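You operate a simulated robot arm through the tools that you are given. There is no shell and no other tool. Be economical: measure what you need, move in short steps, check, and stop when the job is done.

You are at the controls of a simulated robot arm. One attempt, no reset.

TASK
File the envelopes from the drawer in the rack, each bundle under its own word.
Fine: they are in the drawer by the water jar; shut it after.

The check looks at the end state, three seconds after you hand in, the way a careful person would. Anything else that was tipped, shoved, dropped, spilled or broken makes it a failure.

THE ROBOT
A 6-joint arm with a two-finger gripper on a trunk, on a base that drives. Base frame: it is fixed to the floor where the robot stands at the start and does not move with it; the origin is under the middle of the robot, x ahead of it, y to its left, z up. Readings come in mm, degrees, newtons and seconds.
With the tool pointing down near the work surface it reaches from about 100 to 780 mm from the robot's upright axis, wherever it stands. Its first joint turns from -166.0 to 166.0 degrees. Places, roughly: drawer by the water jar [700, 100, 700]. Payload 2.45 kg.
The tool frame sits at the grasp point between the pads (the TCP): z along the fingers, y along the line on which they close. The tips reach 26 mm beyond it. The gripper opens to 96 mm. The gripper's body begins 69 mm behind the TCP.
Orientation is that of the tool frame in the base frame, as a unit quaternion [w, x, y, z]. With the fingers straight down and closing along the base's y, the tool's x points along the base's -x, its y along +y and its z along -z.

THE INTERFACE
- The arm moves only by the tool nudge_tool. Its argument "motion" is a list of rows, each a list of 7 numbers: the shift along the tool's x, y, z in mm, then the turn, a rotation vector about the tool's x, y, z in degrees, then the closure, from 0 (fully open) to 1 (shut). In form: [[tx, ty, tz, wx, wy, wz, gripper], ...]. A call has 1 to 8 rows; each row shifts and turns the commanded pose from where the row before left it, along the tool's axes as they then stand. Rows are played at 5 a second. More than 50 mm and 8.6 degrees between two rows, or a gripper value outside its range, and nothing of the call is played. Where a pose cannot be reached the arm comes as near as it can. A force on the tool above 70 N (or 10 N above the force at the start of the call, whichever is more), or a blocked arm, ends the call early, and 0.2 s more pass. The fingers move at their own pace and stop on an object; they squeeze with about 25 N. The grip force told is the motor's: it shows also when the fingers shut on nothing. Time passes only in rows, and 0.2 s behind the last, so rows that do not move let the fingers close. It gives the time, the measured TCP pose, the force on the tool (base axes), the opening and the grip force at its end, in the units of the frame above (readings bear some noise), with the torque about the TCP (base axes, N m) and any sound that the robot's microphone picked up.
- Cameras (640 x 400 px; columns grow to the right, rows downward): "scene" is now at [30.2, 169.6, 1128.6]; the picture's right is [-0.14, -0.99, 0.00], its down [-0.49, 0.07, -0.87] and it looks along [0.86, -0.12, -0.49] (base axes); focal length 274 px, centre (320, 200). "wrist" rides on the gripper at [82, 3, -98] in the tool frame; the picture's right is [-0.04, 1.00, 0.00], its down [-0.73, -0.03, -0.68] and it looks along [-0.68, -0.03, 0.73] (tool axes); focal length 256 px, centre (320, 200). There is no depth. A picture from a camera that has moved, and an enlarged one, comes with that camera's place and axes in the base frame and with its lens. The place of the scene camera against the robot may be out by one fixed shift of up to 25 mm in any direction.
- get_image(camera): a new picture of that camera. It takes no simulated time.
- slide_trunk(by): slides the trunk up (or, below 0, down) by that many mm; the arm and the scene camera ride with it, the base frame stays. It gives what a move gives, with no picture.
- base_move(legs): drives the robot by 1 to 6 legs, each [ahead, turn to the left] in mm and degrees, along the robot's own axes; the way and the turn of a leg run together, so that a leg with both is an arc; at most 1500 mm and 180 degrees a leg. The arm and the cameras ride along, it lands a little off, and it stops where it bumps. It gives what a move gives.
- pan_tilt(pan, tilt): turns the head with the scene camera to pan (to the left, within 155 degrees either way) and tilt (down, from -29 to 69), counted from straight ahead of the robot. It gives what a move gives.
- zoom(camera, box): a new picture of the part [left, top, right, bottom] of that camera's present view, enlarged. It takes no simulated time.
- job_done(): hands the job in; it is judged then, once.

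Go step by step. Nothing tells you exact positions but the pictures and the camera data: compare them with the known pose of the tool, close in by small moves and look again before you grip or let go. The budget is 120 turns and 82 pictures, counting those below and the enlarged ones. Unless the task says otherwise, let go and move clear before handing in, and close with one line.

The tools are called as name(argument=value, ...) on one line, values as JSON. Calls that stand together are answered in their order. nudge_tool: Moves the arm, as the interface text tells. Its arguments: {"type":"object","properties":{"motion":{"type":"array"}},"required":["motion"]} The other tools are called the same way: slide_trunk (by) slides the trunk up or down; base_move (legs) drives the base; pan_tilt (pan, tilt) turns the head that bears the scene camera; get_image (camera) takes a picture; zoom (camera, box) takes an enlarged picture of a part of a camera's view; job_done () hands the job in.

At the start:

```text
time: 0.0
tcp_pos: [357.3, 86.4, 1011.5]
tool_rot: [0.002, -0.001, 1.0, 0.001]
ft_force: [-1.1, 0.1, 0.1]
ft_torque: [0.01, -0.01, -0.04]
gripper_width: 95.8
finger_force: 0.1
trunk travel left (down, up): [-150.0, 0.0]
robot x, y, heading: [0.9, -1.3, -0.2]
head pan, tilt: [-8.1, 29.4]
```

scene: 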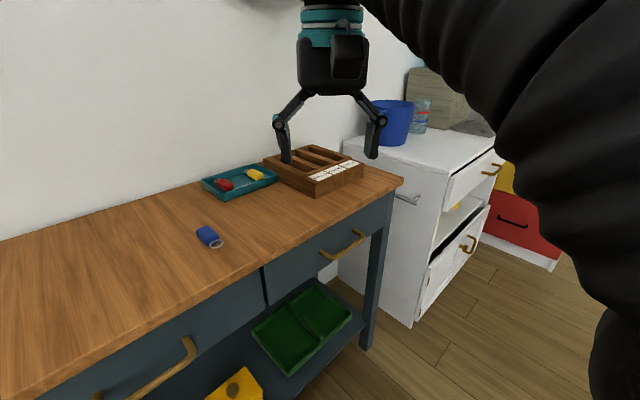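
wrist: 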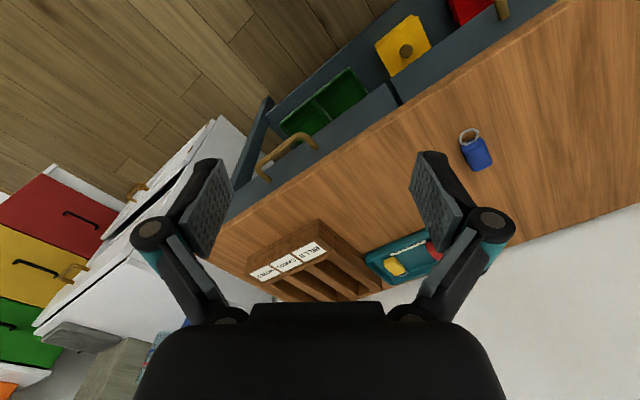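

I see a wooden desk with a labelled rack, and further on a white cabinet. I'll look closer at the rack and the labels, and at the drawers.

zoom(camera="scene", box=[190, 120, 410, 260])

zoom(camera="scene", box=[340, 60, 580, 300])

zoom(camera="wrist", box=[220, 200, 400, 310])

```text
2.86 times, centred on (300, 190) of scene
camera zoom: at [30.2, 169.6, 1128.6], right [-0.14, -0.99, 0.0], down [-0.49, 0.07, -0.87], along [0.86, -0.12, -0.49], focal length 783 px, centre (377, 229)
```

zoom: 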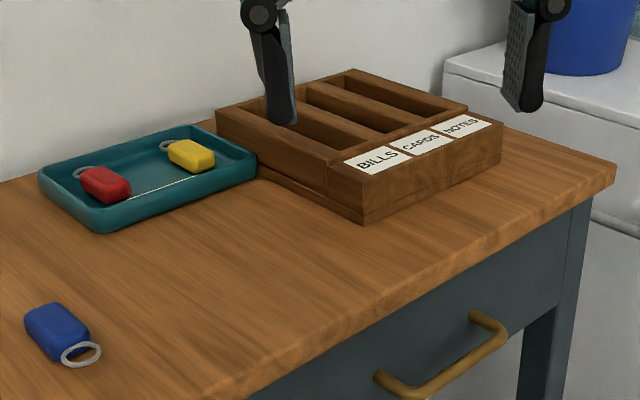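

```text
1.67 times, centred on (460, 180) of scene
camera zoom: at [30.2, 169.6, 1128.6], right [-0.14, -0.99, 0.0], down [-0.49, 0.07, -0.87], along [0.86, -0.12, -0.49], focal length 457 px, centre (87, 233)
```

zoom: 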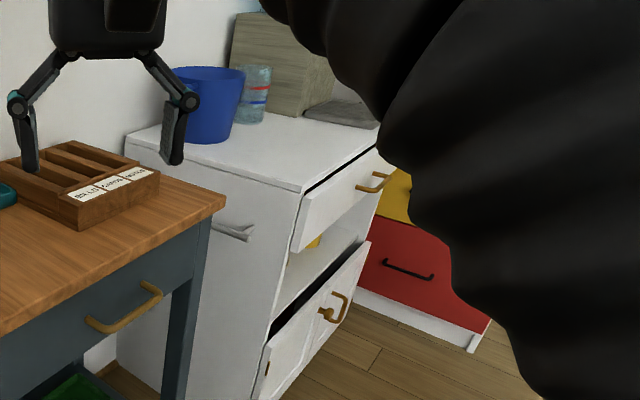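

```text
3.56 times, centred on (310, 255) of wrist
camera zoom: at [276.5, 89.8, 1110.2], right [0.04, 1.0, 0.0], down [0.73, -0.03, 0.68], along [0.68, -0.03, -0.73], focal length 910 px, centre (356, 4)
```

zoom: 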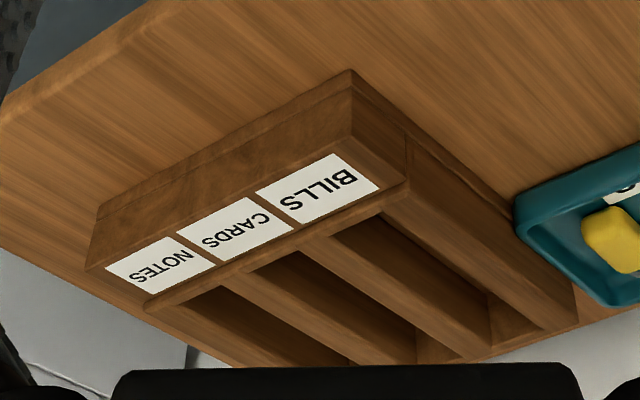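

The rack has slots BILLS, CARDS, NOTES. By the hint of [700,100,700], the drawer is the desk's right one, under the rack. I'll look around to be sure which is the water jar.

pan_tilt(pan=40, tilt=35)

get_image(camera="scene")

pan_tilt(pan=-80, tilt=25)

get_image(camera="scene")

```text
time: 1.2
tcp_pos: [357.9, 85.0, 1011.0]
tool_rot: [0.002, 0.0, 1.0, 0.001]
ft_force: [0.1, -0.1, 0.0]
ft_torque: [-0.03, -0.02, 0.02]
gripper_width: 95.8
finger_force: 0.0
trunk travel left (down, up): [-150.0, 0.0]
robot x, y, heading: [-1.0, 2.6, -0.2]
head pan, tilt: [40.0, 35.0]
```

```text
76 pictures are left
camera scene: at [7.9, 239.0, 1119.9], right [0.64, -0.77, 0.0], down [-0.44, -0.37, -0.82], along [0.63, 0.53, -0.57], focal length 274 px, centre (320, 200)
```

scene: 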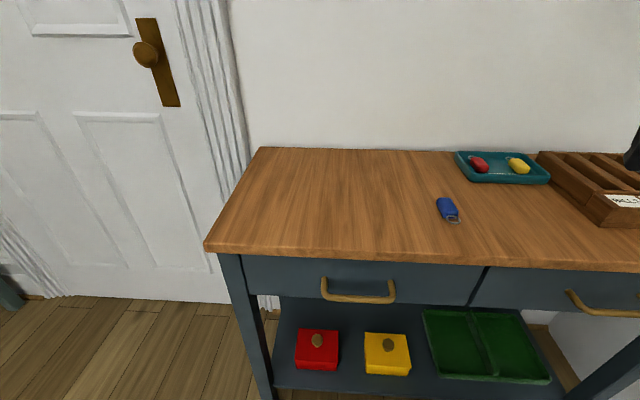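

```text
time: 3.2
tcp_pos: [359.0, 85.2, 1012.5]
tool_rot: [0.002, 0.0, 1.0, 0.001]
ft_force: [-1.1, -0.6, 0.6]
ft_torque: [-0.02, 0.0, 0.02]
gripper_width: 95.8
finger_force: 0.0
trunk travel left (down, up): [-150.0, 0.0]
robot x, y, heading: [0.2, -0.9, -0.2]
head pan, tilt: [-80.0, 25.0]
```

```text
75 pictures are left
camera scene: at [-43.5, 91.7, 1135.6], right [-0.98, -0.17, 0.0], down [-0.07, 0.42, -0.91], along [0.16, -0.89, -0.42], focal length 274 px, centre (320, 200)
```

scene: 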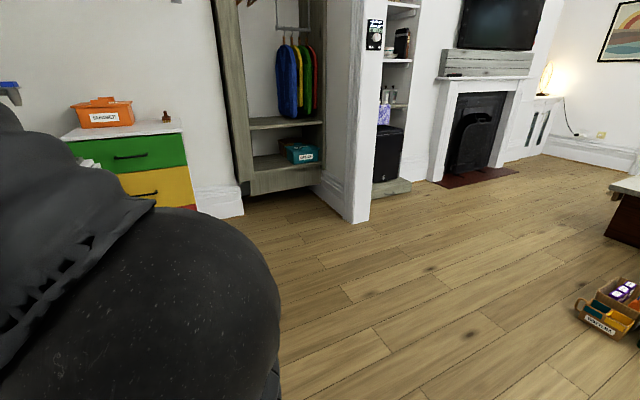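

Next I'll check the area between, with the white cabinet.

pan_tilt(pan=-35, tilt=25)

get_image(camera="scene")

get_image(camera="wrist")

```text
time: 4.3
tcp_pos: [357.1, 85.9, 1010.8]
tool_rot: [0.002, 0.0, 1.0, 0.0]
ft_force: [0.1, -0.2, -0.2]
ft_torque: [-0.02, -0.02, 0.01]
gripper_width: 96.2
finger_force: 0.1
trunk travel left (down, up): [-150.0, 0.0]
robot x, y, heading: [2.2, -1.8, -0.1]
head pan, tilt: [-35.0, 25.0]
```

```text
74 pictures are left
camera scene: at [15.9, 129.5, 1135.6], right [-0.57, -0.82, 0.0], down [-0.35, 0.24, -0.91], along [0.74, -0.52, -0.42], focal length 274 px, centre (320, 200)
```

scene: 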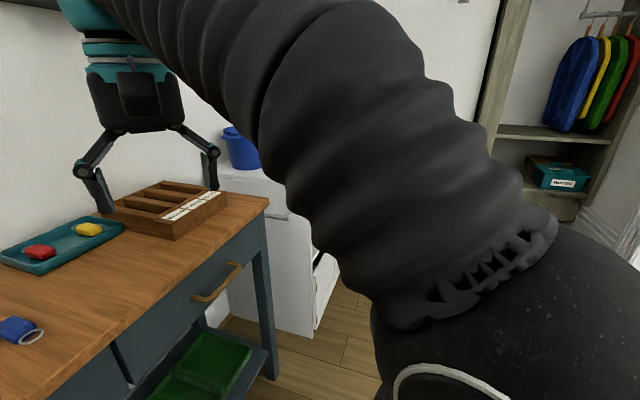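

```text
73 pictures are left
camera wrist: at [276.5, 89.8, 1110.1], right [0.04, 1.0, 0.0], down [0.73, -0.03, 0.68], along [0.68, -0.03, -0.73], focal length 256 px, centre (320, 200)
```

wrist: 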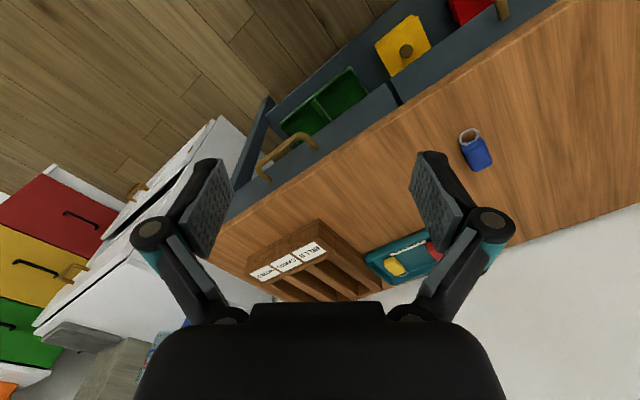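

The right desk drawer fits, with its front running about 34° from my y axis. I'll drive so as to face that drawer squarely, a bit further back so that it has room to open.

base_move(legs=[[-100, 0], [0, -56], [316, 0], [0, 90]])

pan_tilt(pan=0, tilt=30)

get_image(camera="scene")

get_image(camera="wrist")

```text
time: 13.4
tcp_pos: [321.1, 10.0, 1011.3]
tool_rot: [0.002, -0.283, 0.959, 0.0]
ft_force: [0.2, -0.1, 0.1]
ft_torque: [-0.01, 0.0, -0.01]
gripper_width: 95.8
finger_force: 0.0
trunk travel left (down, up): [-150.0, 0.0]
robot x, y, heading: [69.8, -256.7, 33.0]
head pan, tilt: [-35.0, 25.0]
```

```text
time: 14.4
tcp_pos: [321.8, 9.7, 1012.0]
tool_rot: [0.002, -0.283, 0.959, 0.001]
ft_force: [-1.3, 0.8, -0.4]
ft_torque: [0.0, 0.02, -0.01]
gripper_width: 96.1
finger_force: 0.1
trunk travel left (down, up): [-150.0, 0.0]
robot x, y, heading: [69.6, -253.0, 33.0]
head pan, tilt: [0.0, 30.0]
```

```text
72 pictures are left
camera scene: at [8.2, -82.8, 1127.7], right [0.54, -0.84, 0.0], down [-0.42, -0.27, -0.87], along [0.73, 0.47, -0.5], focal length 274 px, centre (320, 200)
```

scene: 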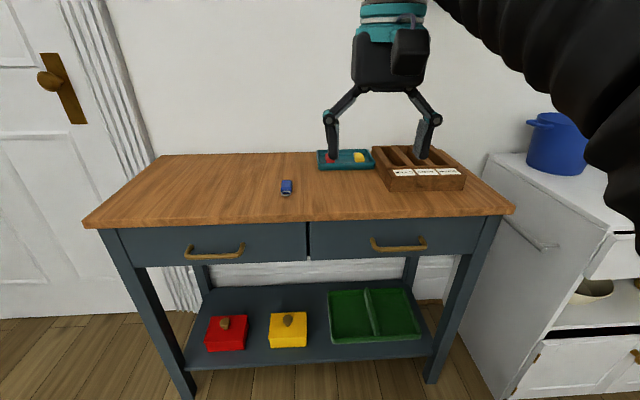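

```text
71 pictures are left
camera wrist: at [251.7, -30.8, 1110.2], right [-0.51, 0.86, 0.0], down [0.63, 0.37, 0.68], along [0.59, 0.35, -0.73], focal length 256 px, centre (320, 200)
```

wrist: 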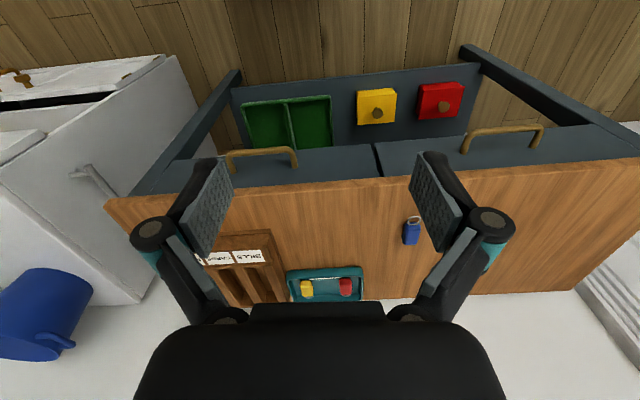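

I stand in front of the desk, whose normal lies near 37°; the right handle is near (547,15,690). I'll move the tool forward, then turn it to point at the drawer with the fingers closing vertically.

nudge_tool(motion=[[-50, 0, 0, 0, 0, 0, 0], [-50, 0, 0, 0, 0, 0, 0], [0, 0, 0, -4.62, -4.62, 4.62, 0], [0, 0, 0, -4.62, -4.62, 4.62, 0], [0, 0, 0, -4.62, -4.62, 4.62, 0], [0, 0, 0, -4.62, -4.62, 4.62, 0], [0, 0, 0, -4.62, -4.62, 4.62, 0], [0, 0, 0, -4.62, -4.62, 4.62, 0]])

nudge_tool(motion=[[0, 0, 0, -4.62, -4.62, 4.62, 0], [0, 0, 0, -4.62, -4.62, 4.62, 0], [0, 0, 0, -4.62, -4.62, 4.62, 0], [0, 0, 0, -4.62, -4.62, 4.62, 0], [0, 0, 0, -4.62, -4.62, 4.62, 0], [0, 0, 0, -4.62, -4.62, 4.62, 0], [0, 0, 0, -4.62, -4.62, 4.62, 0], [0, 0, 0, -4.62, -4.62, 4.62, 0]])

nudge_tool(motion=[[0, 0, 0, -4.62, -4.62, 4.62, 0], [0, 0, 0, 0, 0, 0, 0.5]])

get_image(camera="scene")

```text
time: 16.2
tcp_pos: [405.2, 63.6, 1004.0]
tool_rot: [0.159, -0.033, 0.942, 0.294]
ft_force: [0.2, 0.7, 0.0]
ft_torque: [0.0, 0.02, 0.02]
gripper_width: 96.1
finger_force: 0.0
out of reach, approached as far as the arm can: row 2
trunk travel left (down, up): [-150.0, 0.0]
robot x, y, heading: [67.2, -253.9, 33.0]
head pan, tilt: [0.0, 30.0]
```

```text
time: 18.0
tcp_pos: [405.4, 63.3, 1003.0]
tool_rot: [0.317, 0.288, 0.693, 0.58]
ft_force: [0.9, 0.5, 0.4]
ft_torque: [-0.01, -0.01, -0.02]
gripper_width: 95.9
finger_force: 0.0
out of reach, approached as far as the arm can: row 8
trunk travel left (down, up): [-150.0, 0.0]
robot x, y, heading: [67.5, -257.7, 33.1]
head pan, tilt: [0.0, 30.0]
```

```text
time: 18.6
tcp_pos: [404.1, 60.8, 1011.8]
tool_rot: [0.332, 0.327, 0.646, 0.605]
ft_force: [-0.4, 0.2, -0.1]
ft_torque: [0.01, 0.0, -0.01]
gripper_width: 47.5
finger_force: 0.0
out of reach, approached as far as the arm can: row 1
trunk travel left (down, up): [-150.0, 0.0]
robot x, y, heading: [67.8, -253.0, 32.8]
head pan, tilt: [0.0, 30.0]
```

```text
70 pictures are left
camera scene: at [8.2, -82.8, 1127.7], right [0.54, -0.84, 0.0], down [-0.42, -0.27, -0.87], along [0.73, 0.47, -0.5], focal length 274 px, centre (320, 200)
```

scene: 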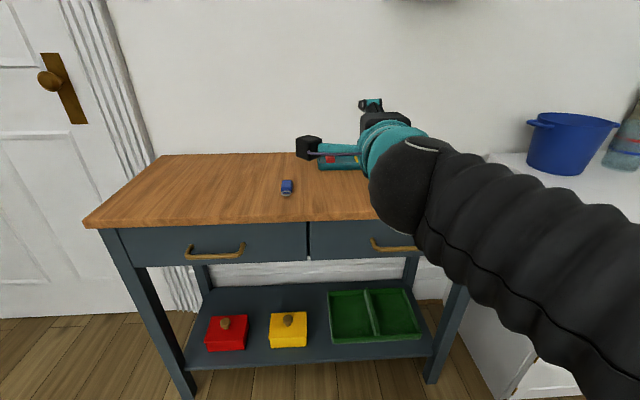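

The tool now points at the drawer, horizontally. I'll bring it down in front of the right handle, staying clear of the desk edge.

nudge_tool(motion=[[-40, 0, -28, 0, 2.4, 0, 0.3], [-40, -30, 0, 0, 0, 0, 0.3], [-44, -20, 0, 0, 0, 0, 0.3], [0, -50, 0, 0, 0, 0, 0.3], [0, -50, 0, 0, 0, 0, 0.3], [0, -50, 0, 0, 0, 0, 0.3], [0, -40, 0, 0, 0, 0, 0.3]])

get_image(camera="wrist")

get_image(camera="scene")

```text
time: 20.2
tcp_pos: [484.5, -47.3, 823.6]
tool_rot: [0.321, 0.264, 0.696, 0.586]
ft_force: [4.8, -2.7, 5.0]
ft_torque: [-0.16, 0.37, 0.35]
gripper_width: 67.2
finger_force: 0.1
out of reach, approached as far as the arm can: row 2, 3, 6, 7
trunk travel left (down, up): [-150.0, 0.0]
robot x, y, heading: [72.2, -257.8, 32.9]
head pan, tilt: [0.0, 30.0]
```

```text
69 pictures are left
camera wrist: at [356.8, -49.6, 826.6], right [0.02, 0.14, 0.99], down [-0.03, -0.99, 0.14], along [1.0, -0.03, -0.01], focal length 256 px, centre (320, 200)
```

wrist: 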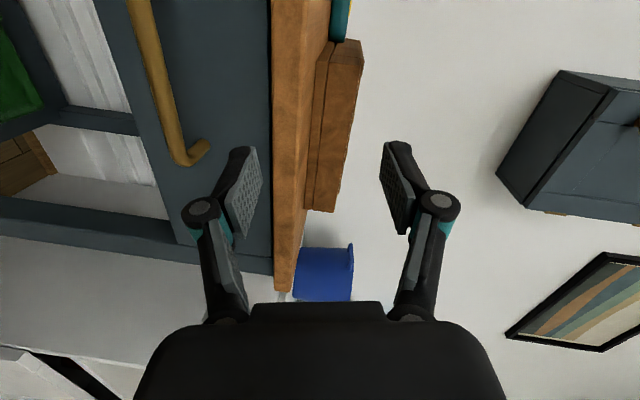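

```text
68 pictures are left
camera scene: at [7.8, -82.8, 1127.7], right [0.54, -0.84, 0.0], down [-0.42, -0.27, -0.87], along [0.73, 0.47, -0.5], focal length 274 px, centre (320, 200)
```

scene: 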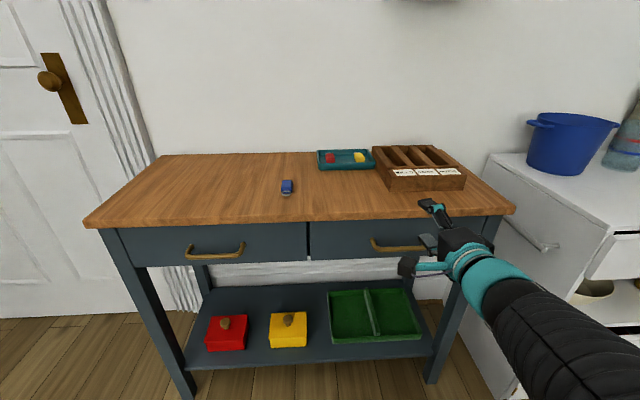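

The horizontal pose is at the edge of the arm's reach here. I'll tilt the fingers about 40° downwards, which should be easier, and check the pose.

nudge_tool(motion=[[0, 0, 0, 8, 0, 0, 0.3], [0, 0, 0, 8, 0, 0, 0.3], [0, 0, 0, 8, 0, 0, 0.3], [0, 0, 0, 8, 0, 0, 0.3], [0, 0, 0, 8, 0, 0, 0.3], [0, 0, 0, 0, 0, 0, 0.3], [0, 0, 0, 0, 0, 0, 0.3]])

```text
time: 21.8
tcp_pos: [495.8, -60.6, 838.1]
tool_rot: [0.193, 0.404, 0.821, 0.354]
ft_force: [-0.4, -0.1, 0.0]
ft_torque: [-0.01, 0.02, 0.01]
gripper_width: 67.1
finger_force: 0.0
trunk travel left (down, up): [-150.0, 0.0]
robot x, y, heading: [68.3, -257.9, 32.9]
head pan, tilt: [0.0, 30.0]
```

get_image(camera="wrist")

```text
67 pictures are left
camera wrist: at [389.7, -34.9, 904.5], right [0.55, 0.39, 0.74], down [0.01, -0.89, 0.46], along [0.83, -0.24, -0.49], focal length 256 px, centre (320, 200)
```

wrist: 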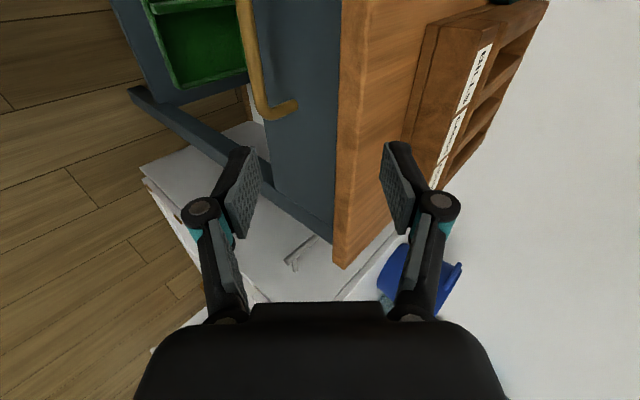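

Triangulation puts the handle's right end at (551,-40,717) and the drawer front about 34 mm behind the bar. I'll line up along the approach and narrow the fingers, then check.

nudge_tool(motion=[[34, 0, 0, 0, 0, 0, 0.66], [0, -40, 0, 0, 0, 0, 0.66], [0, -11, 30, 0, 0, 0, 0.66], [0, 0, 30, 0, 0, 0, 0.66], [0, 0, 0, 0, 0, 0, 0.66]])

get_image(camera="wrist")

zoom(camera="scene", box=[330, 180, 490, 280])

```text
time: 23.0
tcp_pos: [487.5, -30.3, 758.9]
tool_rot: [0.193, 0.403, 0.821, 0.355]
ft_force: [-0.5, -0.1, 0.5]
ft_torque: [0.0, -0.01, -0.02]
gripper_width: 32.3
finger_force: 0.1
trunk travel left (down, up): [-150.0, 0.0]
robot x, y, heading: [68.4, -258.2, 33.0]
head pan, tilt: [0.0, 30.0]
```

```text
66 pictures are left
camera wrist: at [380.9, -4.2, 825.4], right [0.55, 0.39, 0.74], down [0.01, -0.89, 0.46], along [0.84, -0.24, -0.49], focal length 256 px, centre (320, 200)
```

wrist: 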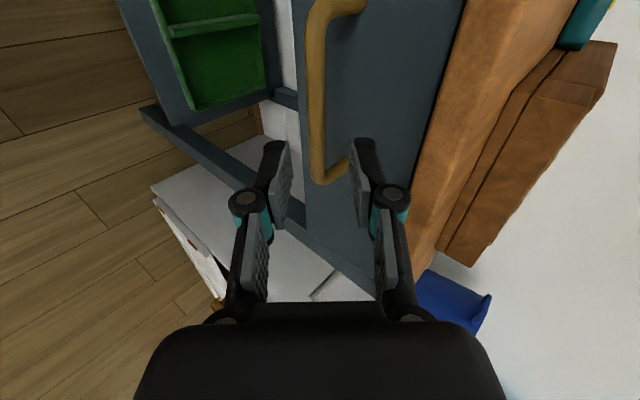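

```text
4.00 times, centred on (410, 230) of scene
camera zoom: at [8.1, -82.8, 1127.7], right [0.54, -0.84, 0.0], down [-0.42, -0.27, -0.87], along [0.73, 0.47, -0.5], focal length 1097 px, centre (-40, 80)
```

zoom: 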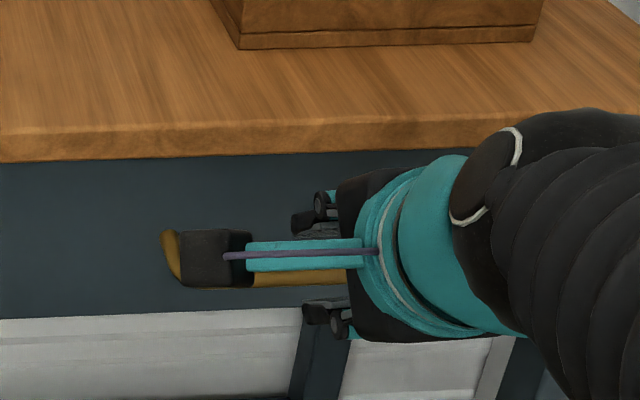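

The bar's middle is at about (518,4,719). I'll move in the last 46 mm and close on it.

nudge_tool(motion=[[10, 2, 15, 0, 0, 0, 0.66], [0, 0, 15, 0, 0, 0, 0.66], [0, 0, 15, 0, 0, 0, 0.66], [0, 0, 0, 0, 0, 0, 1], [0, 0, 0, 0, 0, 0, 1], [0, 0, 0, 0, 0, 0, 1]])

get_image(camera="wrist")

```text
time: 24.4
tcp_pos: [506.3, -2.0, 727.0]
tool_rot: [0.191, 0.406, 0.821, 0.352]
ft_force: [-20.3, -17.9, -21.2]
ft_torque: [0.17, 1.14, -0.72]
gripper_width: 12.1
finger_force: 39.5
trunk travel left (down, up): [-150.0, 0.0]
robot x, y, heading: [65.4, -256.2, 33.1]
head pan, tilt: [0.0, 30.0]
```

```text
64 pictures are left
camera wrist: at [400.7, 23.5, 794.0], right [0.55, 0.39, 0.73], down [0.02, -0.89, 0.46], along [0.83, -0.24, -0.5], focal length 256 px, centre (320, 200)
```

wrist: 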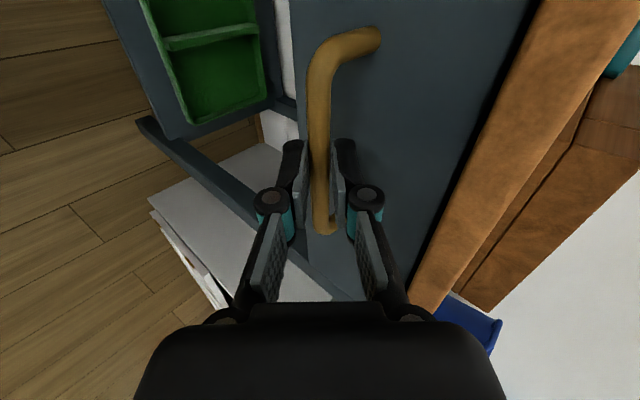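

I have the bar. Next I'll ease the sideways load and pull gently along the drawer's axis.

nudge_tool(motion=[[0, -4, 0, 0, 0, 0, 1], [0, -13.5, -14.7, 0, 0, 0, 1], [0, -13.5, -14.7, 0, 0, 0, 1], [0, -13.5, -14.7, 0, 0, 0, 1]])

get_image(camera="wrist")

```text
time: 25.4
tcp_pos: [457.8, -38.3, 726.2]
tool_rot: [0.194, 0.404, 0.82, 0.355]
ft_force: [-5.5, 9.1, -4.1]
ft_torque: [1.01, 0.77, -0.03]
gripper_width: 12.3
finger_force: 39.3
trunk travel left (down, up): [-150.0, 0.0]
robot x, y, heading: [65.7, -252.8, 33.0]
head pan, tilt: [0.0, 30.0]
```

```text
63 pictures are left
camera wrist: at [351.0, -12.7, 793.2], right [0.55, 0.39, 0.74], down [0.01, -0.89, 0.46], along [0.84, -0.24, -0.49], focal length 256 px, centre (320, 200)
```

wrist: 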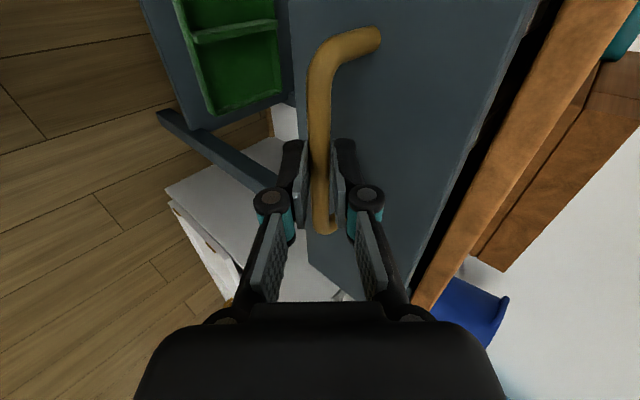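

It slides well, and its travel confirms the 36.8° axis. I'll pull on.

nudge_tool(motion=[[-1, -13.5, -14.7, 0, 0, 0, 1], [0, -13.5, -14.7, 0, 0, 0, 1], [0, -13.5, -14.7, 0, 0, 0, 1], [0, -13.5, -14.7, 0, 0, 0, 1], [0, -13.5, -14.7, 0, 0, 0, 1], [0, -13.5, -14.7, 0, 0, 0, 1]])

pan_tilt(pan=0, tilt=50)

get_image(camera="scene")

```text
time: 26.8
tcp_pos: [371.9, -109.9, 747.8]
tool_rot: [0.194, 0.405, 0.82, 0.354]
ft_force: [1.1, -0.8, 0.0]
ft_torque: [0.02, 0.05, 0.01]
gripper_width: 0.0
finger_force: 28.7
out of reach, approached as far as the arm can: row 4, 5, 6
trunk travel left (down, up): [-150.0, 0.0]
robot x, y, heading: [70.7, -253.1, 33.0]
head pan, tilt: [0.0, 30.0]
```

```text
time: 27.7
tcp_pos: [370.9, -108.2, 747.7]
tool_rot: [0.193, 0.403, 0.822, 0.354]
ft_force: [0.3, 0.2, 1.1]
ft_torque: [0.0, 0.03, 0.03]
gripper_width: 0.0
finger_force: 29.0
trunk travel left (down, up): [-150.0, 0.0]
robot x, y, heading: [62.6, -252.4, 32.8]
head pan, tilt: [0.0, 50.0]
```

```text
62 pictures are left
camera scene: at [-3.2, -90.0, 1098.2], right [0.54, -0.84, 0.0], down [-0.64, -0.42, -0.64], along [0.54, 0.35, -0.77], focal length 274 px, centre (320, 200)
```

scene: 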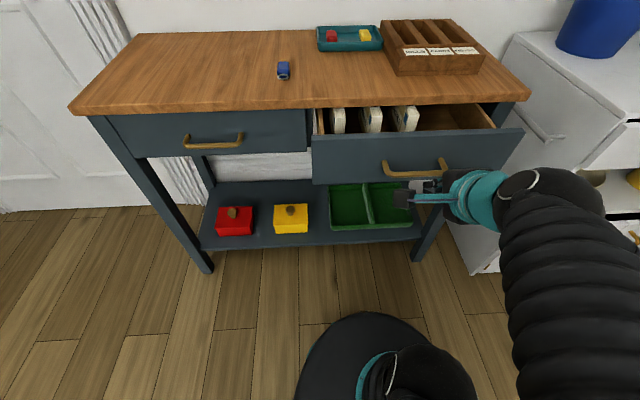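

The grip slid off at the arm's limit, but the drawer is open and three bundles stand in it. I'll zoom in.

zoom(camera="scene", box=[300, 70, 540, 220])

```text
2.67 times, centred on (420, 145) of scene
camera zoom: at [-3.2, -90.0, 1098.2], right [0.54, -0.84, 0.0], down [-0.64, -0.42, -0.64], along [0.54, 0.35, -0.77], focal length 731 px, centre (53, 347)
```

zoom: 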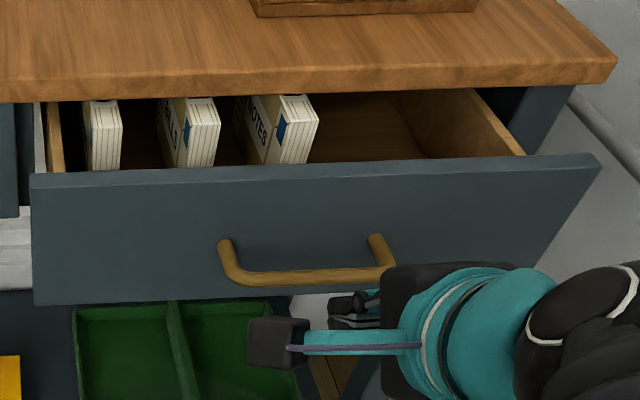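

Three bundles stand on edge along the drawer's length. I'll back the base off to gain room, turning to 36.8°, then raise the arm and point it down.

base_move(legs=[[-130, 0], [0, 3.8]])

nudge_tool(motion=[[0, 30, -27, 8, 0, 0, 1], [0, 35, -20, 8, 0, 0, 1], [0, 20, -40, 8, 0, 0, 0.6], [0, 0, -40, 8, 0, 0, 0.6], [0, 0, -30, 8, 0, 0, 0.6], [0, 0, -20, 8, 0, 0, 0.6]])

nudge_tool(motion=[[0, 0, 0, 0, 0, -8.2, 0.6], [0, 0, 0, 0, 0, -8.2, 0.6], [0, 0, 0, 0, 0, -8.2, 0.6], [0, 0, 0, 0, 0, -8.2, 0.6], [0, 0, 0, 0, 0, -8.2, 0.6], [0, 0, 0, 0, 0, -8.2, 0.6], [0, 0, 0, 0, 0, -8.2, 0.6], [0, 0, 0, 0, 0, -8.2, 0.6]])

nudge_tool(motion=[[0, 0, 0, 0, 0, -8.2, 0.6], [0, 0, 0, 0, 0, -8.2, 0.6], [0, 0, 0, 0, 0, -8.2, 0.6], [0, 0, 0, 0, 0, 0, 0.6]])

```text
time: 29.4
tcp_pos: [251.7, -160.4, 748.4]
tool_rot: [0.181, 0.376, 0.835, 0.36]
ft_force: [0.8, 0.2, 0.0]
ft_torque: [-0.01, 0.01, 0.04]
gripper_width: 0.0
finger_force: 28.4
trunk travel left (down, up): [-150.0, 0.0]
robot x, y, heading: [-39.1, -324.4, 37.2]
head pan, tilt: [0.0, 50.0]
```

```text
time: 30.8
tcp_pos: [236.4, -163.6, 957.0]
tool_rot: [0.013, 0.417, 0.909, -0.01]
ft_force: [-0.5, 0.7, -0.6]
ft_torque: [0.02, -0.02, 0.01]
gripper_width: 38.1
finger_force: 0.2
trunk travel left (down, up): [-150.0, 0.0]
robot x, y, heading: [-36.4, -325.5, 36.9]
head pan, tilt: [0.0, 50.0]
```

```text
time: 32.6
tcp_pos: [234.4, -165.7, 955.9]
tool_rot: [0.005, -0.143, 0.99, -0.015]
ft_force: [-0.7, 0.3, -1.0]
ft_torque: [0.0, 0.0, 0.04]
gripper_width: 38.3
finger_force: 0.1
trunk travel left (down, up): [-150.0, 0.0]
robot x, y, heading: [-42.8, -327.3, 36.9]
head pan, tilt: [0.0, 50.0]
```

```text
time: 33.6
tcp_pos: [236.5, -165.1, 955.0]
tool_rot: [0.001, -0.35, 0.937, -0.017]
ft_force: [-0.2, -0.3, -0.1]
ft_torque: [-0.01, 0.01, 0.03]
gripper_width: 38.3
finger_force: 0.1
trunk travel left (down, up): [-150.0, 0.0]
robot x, y, heading: [-41.3, -324.5, 37.0]
head pan, tilt: [0.0, 50.0]
```

get_image(camera="wrist")

get_image(camera="scene")

```text
60 pictures are left
camera wrist: at [171.3, -211.9, 1055.1], right [-0.62, 0.78, -0.03], down [0.56, 0.48, 0.67], along [0.54, 0.4, -0.74], focal length 256 px, centre (320, 200)
```

wrist: 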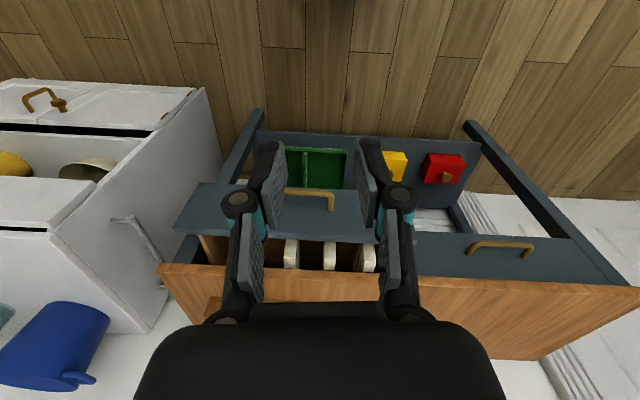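

```text
59 pictures are left
camera scene: at [-121.5, -165.9, 1098.1], right [0.6, -0.8, 0.0], down [-0.61, -0.46, -0.64], along [0.51, 0.39, -0.77], focal length 274 px, centre (320, 200)
```

scene: 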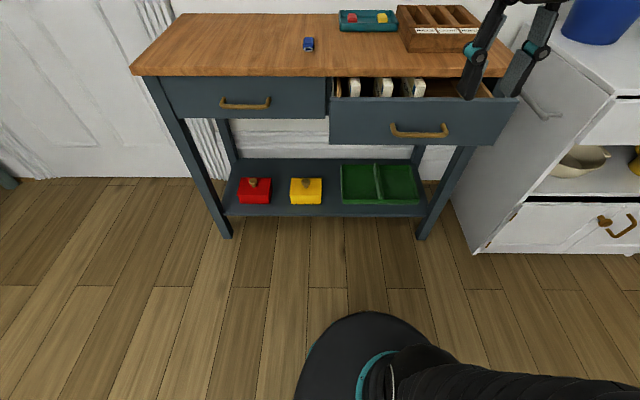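

Next I'll hook the front panel from inside, at the empty right part of the drawer, with closed fingers, and pull it further. First I go above that spot.

nudge_tool(motion=[[0, 0, 0, -1.9, -0.6, 4.1, 1], [-40, -27, 10, 0, 0, 0, 1], [-40, -28, 10, 0, 0, 0, 1], [-40, -28, 10, 0, 0, 0, 1], [-40, -28, 10, 0, 0, 0, 1], [-45, 0, 10, 0, 0, 0, 1], [-45, 0, 10, 0, 0, 0, 1], [-38, 0, 0, 0, 0, 0, 1]])

get_image(camera="wrist")

zoom(camera="scene", box=[310, 0, 550, 150])

```text
time: 35.4
tcp_pos: [533.4, -81.6, 897.5]
tool_rot: [0.002, -0.316, 0.949, 0.002]
ft_force: [-0.5, -0.3, 1.3]
ft_torque: [0.02, -0.04, 0.02]
gripper_width: 0.2
finger_force: 24.6
trunk travel left (down, up): [-150.0, 0.0]
robot x, y, heading: [-42.3, -329.5, 36.8]
head pan, tilt: [0.0, 50.0]
```

```text
58 pictures are left
camera wrist: at [465.3, -127.3, 995.4], right [-0.57, 0.82, 0.0], down [0.6, 0.41, 0.68], along [0.56, 0.39, -0.73], focal length 256 px, centre (320, 200)
```

wrist: 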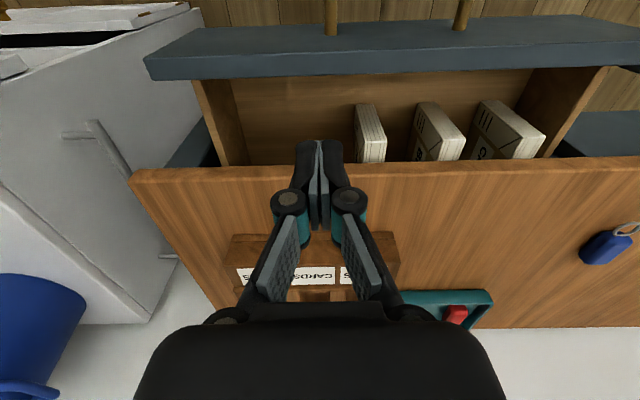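

```text
2.67 times, centred on (430, 75) of scene
camera zoom: at [-121.8, -166.1, 1098.1], right [0.6, -0.8, 0.0], down [-0.61, -0.46, -0.64], along [0.51, 0.39, -0.77], focal length 731 px, centre (27, 533)
```

zoom: 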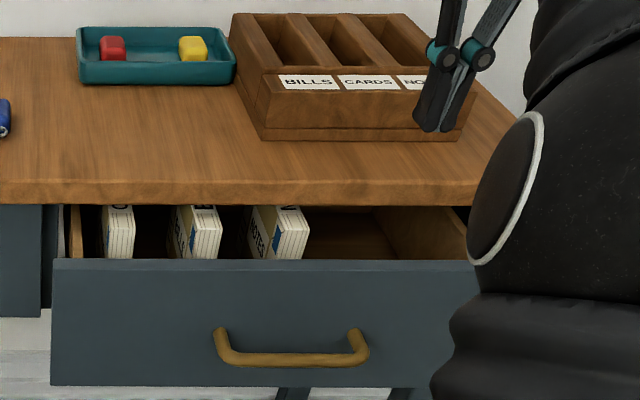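

The panel top is at n≈346–362 and z≈774, and the desk edge at n≈432. I'll lower the closed fingers between them into the empty part, then pull.

nudge_tool(motion=[[-12, 0, 35, 0, 0, 0, 1], [0, 0, 50, 0, 0, 0, 1], [0, 0, 48, 0, 0, 0, 1], [20, 0, 0, 0, 0, 0, 1], [20, 0, 0, 0, 0, 0, 1], [20, 0, 0, 0, 0, 0, 1]])

get_image(camera="scene")

```text
time: 36.8
tcp_pos: [494.6, -108.4, 763.5]
tool_rot: [0.002, -0.316, 0.949, 0.002]
ft_force: [0.5, -0.7, -0.4]
ft_torque: [0.0, 0.05, -0.01]
gripper_width: 0.0
finger_force: 28.7
trunk travel left (down, up): [-150.0, 0.0]
robot x, y, heading: [-39.1, -328.5, 36.9]
head pan, tilt: [0.0, 50.0]
```

```text
56 pictures are left
camera scene: at [-121.3, -165.8, 1098.2], right [0.6, -0.8, 0.0], down [-0.61, -0.46, -0.64], along [0.51, 0.39, -0.77], focal length 274 px, centre (320, 200)
```

scene: 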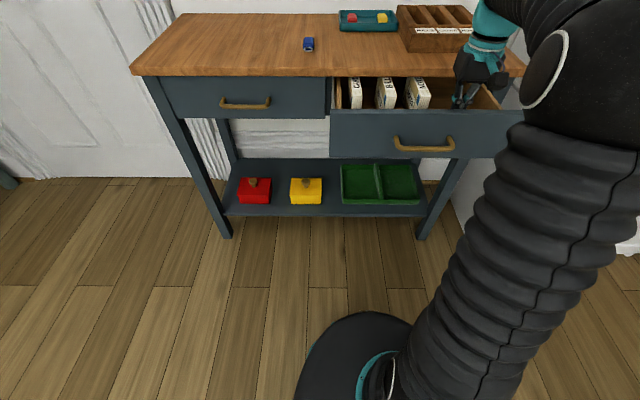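

It works; I'll go on pulling until the bundles are clear.

nudge_tool(motion=[[20, 0, 0, 0, 0, 0, 1], [20, 0, 0, 0, 0, 0, 1], [20, 0, 0, 0, 0, 0, 1], [20, 0, 0, 0, 0, 0, 1]])

zoom(camera="scene", box=[310, 0, 550, 150])

```text
time: 37.8
tcp_pos: [430.2, -155.4, 763.1]
tool_rot: [0.002, -0.316, 0.949, 0.001]
ft_force: [0.0, -0.3, -0.4]
ft_torque: [-0.02, 0.03, 0.03]
gripper_width: 0.0
finger_force: 28.1
trunk travel left (down, up): [-150.0, 0.0]
robot x, y, heading: [-41.3, -325.7, 36.9]
head pan, tilt: [0.0, 50.0]
```

```text
2.67 times, centred on (430, 75) of scene
camera zoom: at [-121.3, -165.8, 1098.1], right [0.6, -0.8, 0.0], down [-0.61, -0.46, -0.64], along [0.51, 0.39, -0.77], focal length 731 px, centre (27, 533)
```

zoom: 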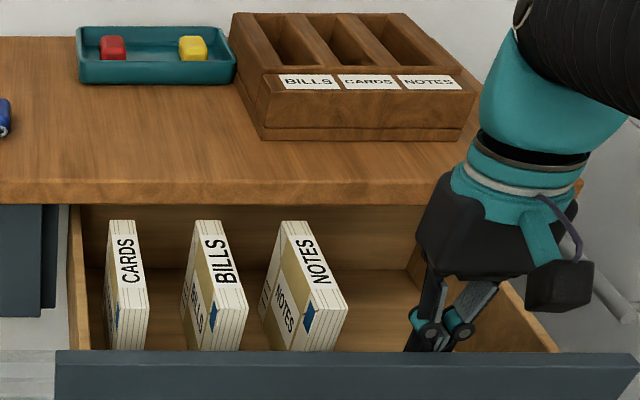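

All three bundles are now clear and labelled on top: CARDS, BILLS, NOTES from left to right. I'll raise the arm and view them with the wrist camera.

nudge_tool(motion=[[-10, 0, 0, 0, 0, 0, 1], [0, 0, -50, 0, 0, 0, 1], [0, 0, -50, 0, 0, 0, 1], [0, 40, -50, 0, 0, 0, 0], [0, 50, 0, 0, 0, 0, 0]])

get_image(camera="wrist")

```text
refused: row 4 steps farther than a row can; nothing moved
```

```text
54 pictures are left
camera wrist: at [363.2, -202.2, 861.4], right [-0.57, 0.82, 0.0], down [0.6, 0.41, 0.68], along [0.56, 0.39, -0.73], focal length 256 px, centre (320, 200)
```

wrist: 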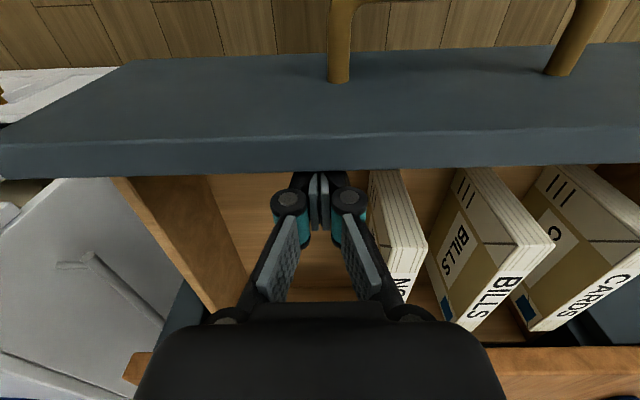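

nudge_tool(motion=[[-10, 0, 0, 0, 0, 0, 1], [0, 0, -50, 0, 0, 0, 1], [0, 0, -50, 0, 0, 0, 1], [0, 20, -40, 0, 0, 0, 0], [0, 45, 0, 0, 0, 0, 0], [0, 35, 0, 0, 0, 0, 0]])

get_image(camera="wrist")

```text
time: 39.2
tcp_pos: [379.4, -72.6, 904.8]
tool_rot: [0.002, -0.316, 0.949, 0.001]
ft_force: [0.2, -0.1, -0.3]
ft_torque: [-0.03, 0.01, 0.02]
gripper_width: 95.9
finger_force: 0.1
trunk travel left (down, up): [-150.0, 0.0]
robot x, y, heading: [-42.4, -330.0, 36.9]
head pan, tilt: [0.0, 50.0]
```

```text
53 pictures are left
camera wrist: at [311.7, -118.3, 1002.4], right [-0.57, 0.82, 0.0], down [0.6, 0.41, 0.68], along [0.56, 0.39, -0.73], focal length 256 px, centre (320, 200)
```

wrist: 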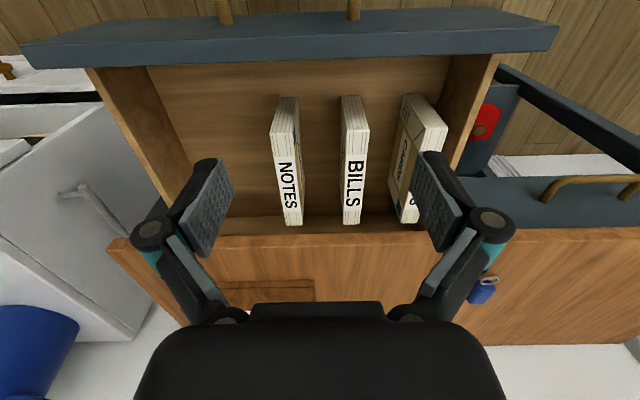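

zoom(camera="wrist", box=[230, 80, 470, 240])

```text
2.50 times, centred on (350, 160) of wrist
camera zoom: at [311.7, -118.3, 1002.4], right [-0.57, 0.82, 0.0], down [0.6, 0.41, 0.68], along [0.56, 0.39, -0.73], focal length 640 px, centre (245, 300)
```

zoom: 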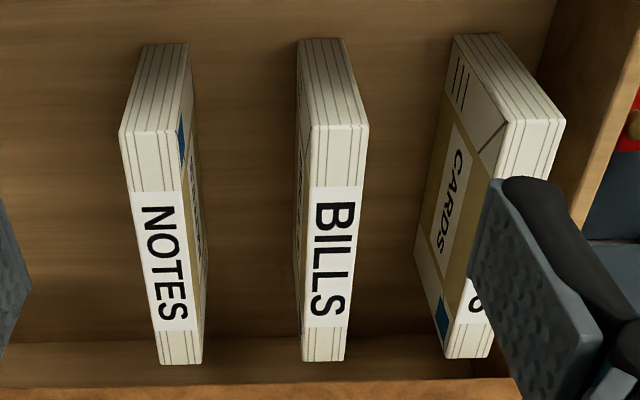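

Bundles (top at z≈763, n 305–449, ~143×90×22 mm): CARDS e≈169, BILLS e≈249, NOTES e≈329. Next I'll measure the rack with the wrist camera.

nudge_tool(motion=[[-40, -25, 0, 0, 0, 0, 0], [-40, -25, 0, 0, 0, 0, 0], [-40, -20, 0, 0, 0, 0, 0], [0, 0, 0, 0, 0, 0, 0]])

zoom(camera="wrist", box=[200, 160, 440, 310])

nudge_tool(motion=[[0, 0, -40, 0, 0, 0, 0], [0, 0, -40, 0, 0, 0, 0], [0, 0, 0, 0, 0, 0, 0]])

zoom(camera="wrist", box=[200, 160, 440, 310])

```text
time: 40.2
tcp_pos: [516.6, -55.8, 901.8]
tool_rot: [0.001, -0.316, 0.949, 0.002]
ft_force: [-1.0, -0.6, -0.3]
ft_torque: [0.03, 0.03, 0.02]
gripper_width: 95.9
finger_force: 0.1
trunk travel left (down, up): [-150.0, 0.0]
robot x, y, heading: [-43.6, -325.9, 36.9]
head pan, tilt: [0.0, 50.0]
```

```text
2.67 times, centred on (320, 235) of wrist
camera zoom: at [448.9, -101.2, 1001.1], right [-0.57, 0.82, 0.0], down [0.6, 0.41, 0.68], along [0.56, 0.39, -0.73], focal length 683 px, centre (320, 107)
```

zoom: 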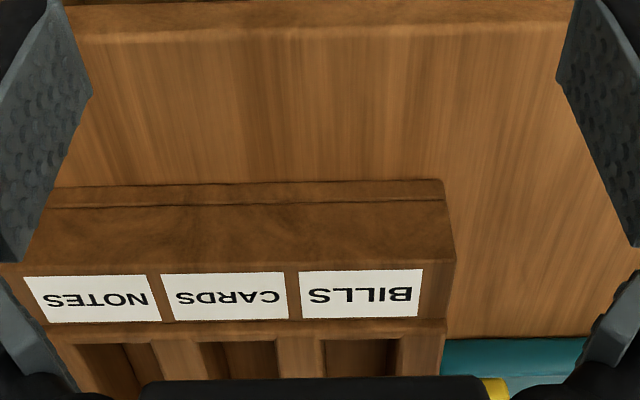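

```text
time: 41.0
tcp_pos: [503.5, -61.5, 951.7]
tool_rot: [0.002, -0.315, 0.949, 0.002]
ft_force: [0.5, 0.9, -0.1]
ft_torque: [0.0, -0.01, 0.0]
gripper_width: 96.0
finger_force: 0.0
out of reach, approached as far as the arm can: row 2
trunk travel left (down, up): [-150.0, 0.0]
robot x, y, heading: [-41.3, -326.4, 36.9]
head pan, tilt: [0.0, 50.0]
```

```text
2.67 times, centred on (320, 235) of wrist
camera zoom: at [436.2, -107.4, 1050.6], right [-0.57, 0.82, 0.0], down [0.6, 0.41, 0.68], along [0.56, 0.39, -0.73], focal length 683 px, centre (320, 107)
```

zoom: 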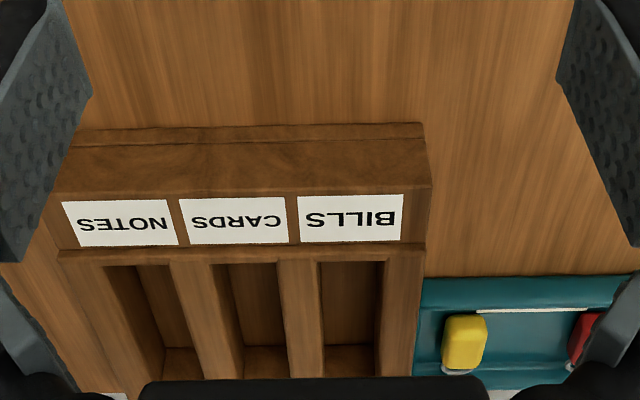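

The rack rim is at z≈850, with slot centres at e≈345 (BILLS), 399 (CARDS) and 454 (NOTES), n≈583–731. That is out of reach from here at height. I'll retract the arm, then drive forward and a bit to the right.

nudge_tool(motion=[[50, 0, 0, 0, 0, 0, 0], [50, 0, 0, 0, 0, 0, 0], [50, 0, 0, 0, 0, 0, 0], [50, 0, 0, 0, 0, 0, 0], [40, 0, 0, 0, 0, 0, 0]])

base_move(legs=[[0, -24], [225, 0], [0, 24]])

get_image(camera="scene")

```text
time: 42.2
tcp_pos: [311.2, -207.2, 950.0]
tool_rot: [0.0, -0.315, 0.949, 0.002]
ft_force: [0.3, -1.0, -0.8]
ft_torque: [-0.03, 0.04, -0.02]
gripper_width: 95.9
finger_force: 0.0
trunk travel left (down, up): [-150.0, 0.0]
robot x, y, heading: [-43.1, -328.0, 36.8]
head pan, tilt: [0.0, 50.0]
```

```text
time: 46.4
tcp_pos: [532.2, -163.8, 950.7]
tool_rot: [0.001, -0.311, 0.951, 0.001]
ft_force: [-0.2, 0.3, 0.6]
ft_torque: [-0.02, -0.02, -0.03]
gripper_width: 95.9
finger_force: 0.1
trunk travel left (down, up): [-150.0, 0.0]
robot x, y, heading: [180.3, -274.1, 36.0]
head pan, tilt: [0.0, 50.0]
```

```text
49 pictures are left
camera scene: at [101.0, -116.3, 1098.1], right [0.59, -0.81, 0.0], down [-0.62, -0.45, -0.64], along [0.52, 0.38, -0.77], focal length 274 px, centre (320, 200)
```

scene: 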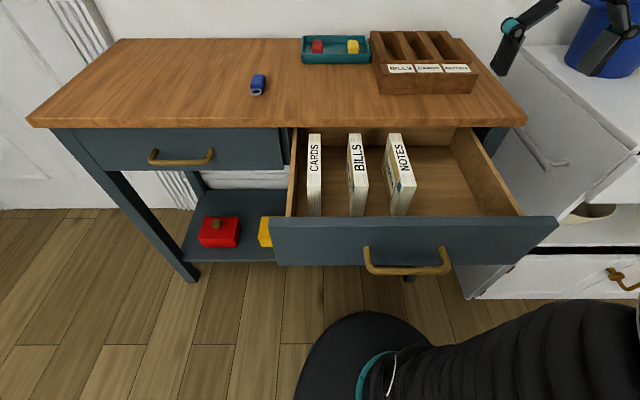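

The robot stands well now. I'll tilt the tool 25° so that the wrist stays nearer, and test reaching over the rack, which also shows the slots.

nudge_tool(motion=[[0, 25, 0, 0, -8.33, 0, 0], [0, 26, 0, 0, -8.33, 0, 0], [0, 0, 0, 0, -8.34, 0.8, 0], [-39, 0, 18.2, 0, 0, 0, 0], [-39, 0, 18.2, 0, 0, 0, 0], [-39, 0, 18.2, 0, 0, 0, 0], [-39, 0, 18.2, 0, 0, 0, 0], [-39, 0, 18.2, 0, 0, 0, 0]])

get_image(camera="wrist")

```text
time: 48.2
tcp_pos: [678.9, 2.9, 953.0]
tool_rot: [0.207, -0.295, 0.93, 0.069]
ft_force: [-1.4, 0.8, -0.1]
ft_torque: [-0.01, -0.03, -0.01]
gripper_width: 95.7
finger_force: 0.0
trunk travel left (down, up): [-150.0, 0.0]
robot x, y, heading: [176.8, -278.4, 36.2]
head pan, tilt: [0.0, 50.0]
```

```text
48 pictures are left
camera wrist: at [582.9, -60.1, 1007.6], right [-0.55, 0.84, 0.02], down [0.33, 0.19, 0.93], along [0.77, 0.52, -0.38], focal length 256 px, centre (320, 200)
```

wrist: 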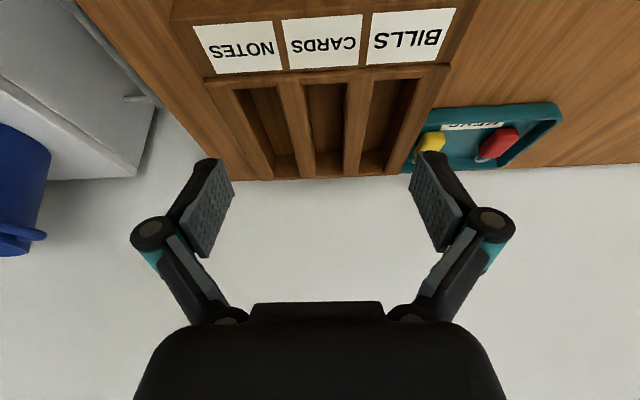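

zoom(camera="wrist", box=[180, 0, 480, 190])

nudge_tool(motion=[[-39, 0, 18.2, 0, 0, 0, 0], [-39, 0, 18.2, 0, 0, 0, 0], [0, 0, 0, 0, 0, 0, 0]])

```text
2.11 times, centred on (330, 95) of wrist
camera zoom: at [582.9, -60.1, 1007.6], right [-0.55, 0.84, 0.02], down [0.33, 0.19, 0.93], along [0.77, 0.52, -0.38], focal length 539 px, centre (299, 421)
```

zoom: 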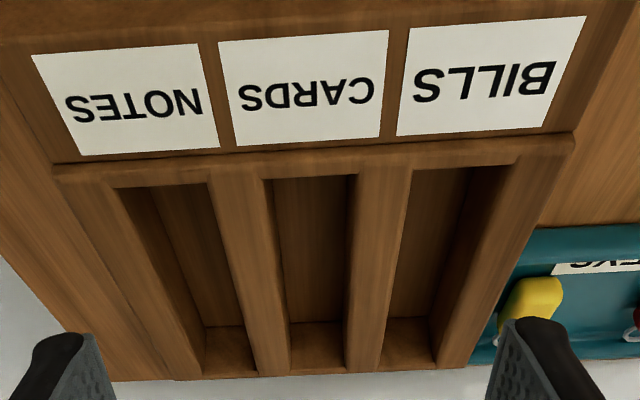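

```text
time: 49.0
tcp_pos: [747.1, 53.2, 951.6]
tool_rot: [0.207, -0.295, 0.93, 0.069]
ft_force: [1.3, 0.4, 0.1]
ft_torque: [0.02, 0.0, 0.0]
gripper_width: 96.3
finger_force: 0.0
trunk travel left (down, up): [-150.0, 0.0]
robot x, y, heading: [178.9, -278.1, 36.0]
head pan, tilt: [0.0, 50.0]
```

The reach is fine (n=630 at z=952). Slot details: n 580–734, floor z≈813, width 33 mm. Next I set the tilt to 20°, fix the yaw, and go above the NOTES bundle.

nudge_tool(motion=[[0, 0, 0, -0.5, 5, -1.4, 0.45], [41.6, 11, 0.4, 0, 0, 0, 0.45], [41.6, 11, 0.4, 0, 0, 0, 0.45], [41.6, 11, 0.4, 0, 0, 0, 0.45], [41.6, 11, 0.4, 0, 0, 0, 0.45], [41.6, 11, 0.4, 0, 0, 0, 0.45], [41.6, 11, 0.4, 0, 0, 0, 0.45], [41.6, 11, 0.4, 0, 0, 0, 0.45]])

get_image(camera="wrist")

get_image(camera="scene")

```text
time: 50.8
tcp_pos: [484.9, -48.9, 848.3]
tool_rot: [0.165, -0.31, 0.935, 0.056]
ft_force: [0.6, -0.4, -0.4]
ft_torque: [-0.04, 0.03, -0.02]
gripper_width: 52.7
finger_force: 0.1
trunk travel left (down, up): [-150.0, 0.0]
robot x, y, heading: [180.2, -278.6, 36.2]
head pan, tilt: [0.0, 50.0]
```

```text
46 pictures are left
camera wrist: at [394.3, -111.1, 912.4], right [-0.57, 0.82, 0.02], down [0.38, 0.25, 0.89], along [0.73, 0.51, -0.46], focal length 256 px, centre (320, 200)
```

wrist: 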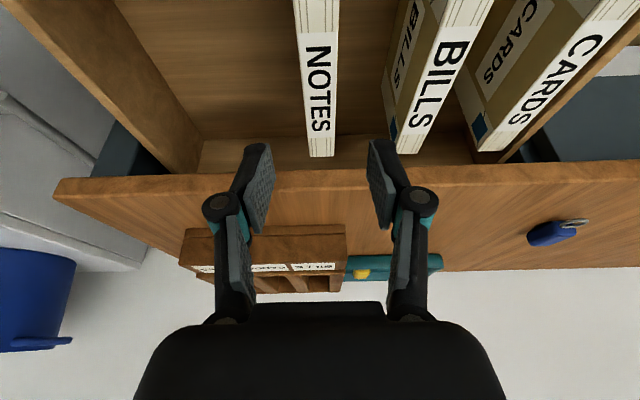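

```text
45 pictures are left
camera scene: at [101.3, -116.1, 1098.2], right [0.59, -0.81, 0.0], down [-0.62, -0.45, -0.64], along [0.52, 0.38, -0.77], focal length 274 px, centre (320, 200)
```

scene: 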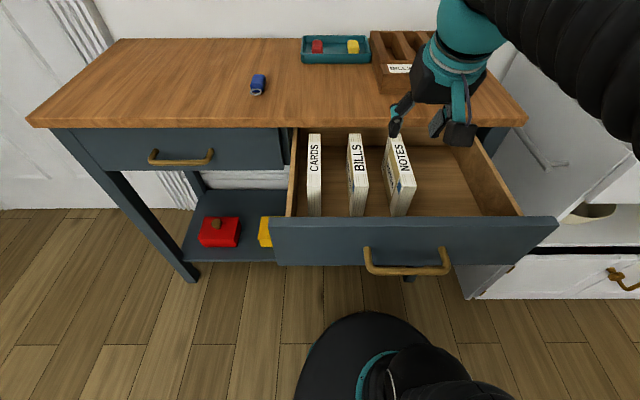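

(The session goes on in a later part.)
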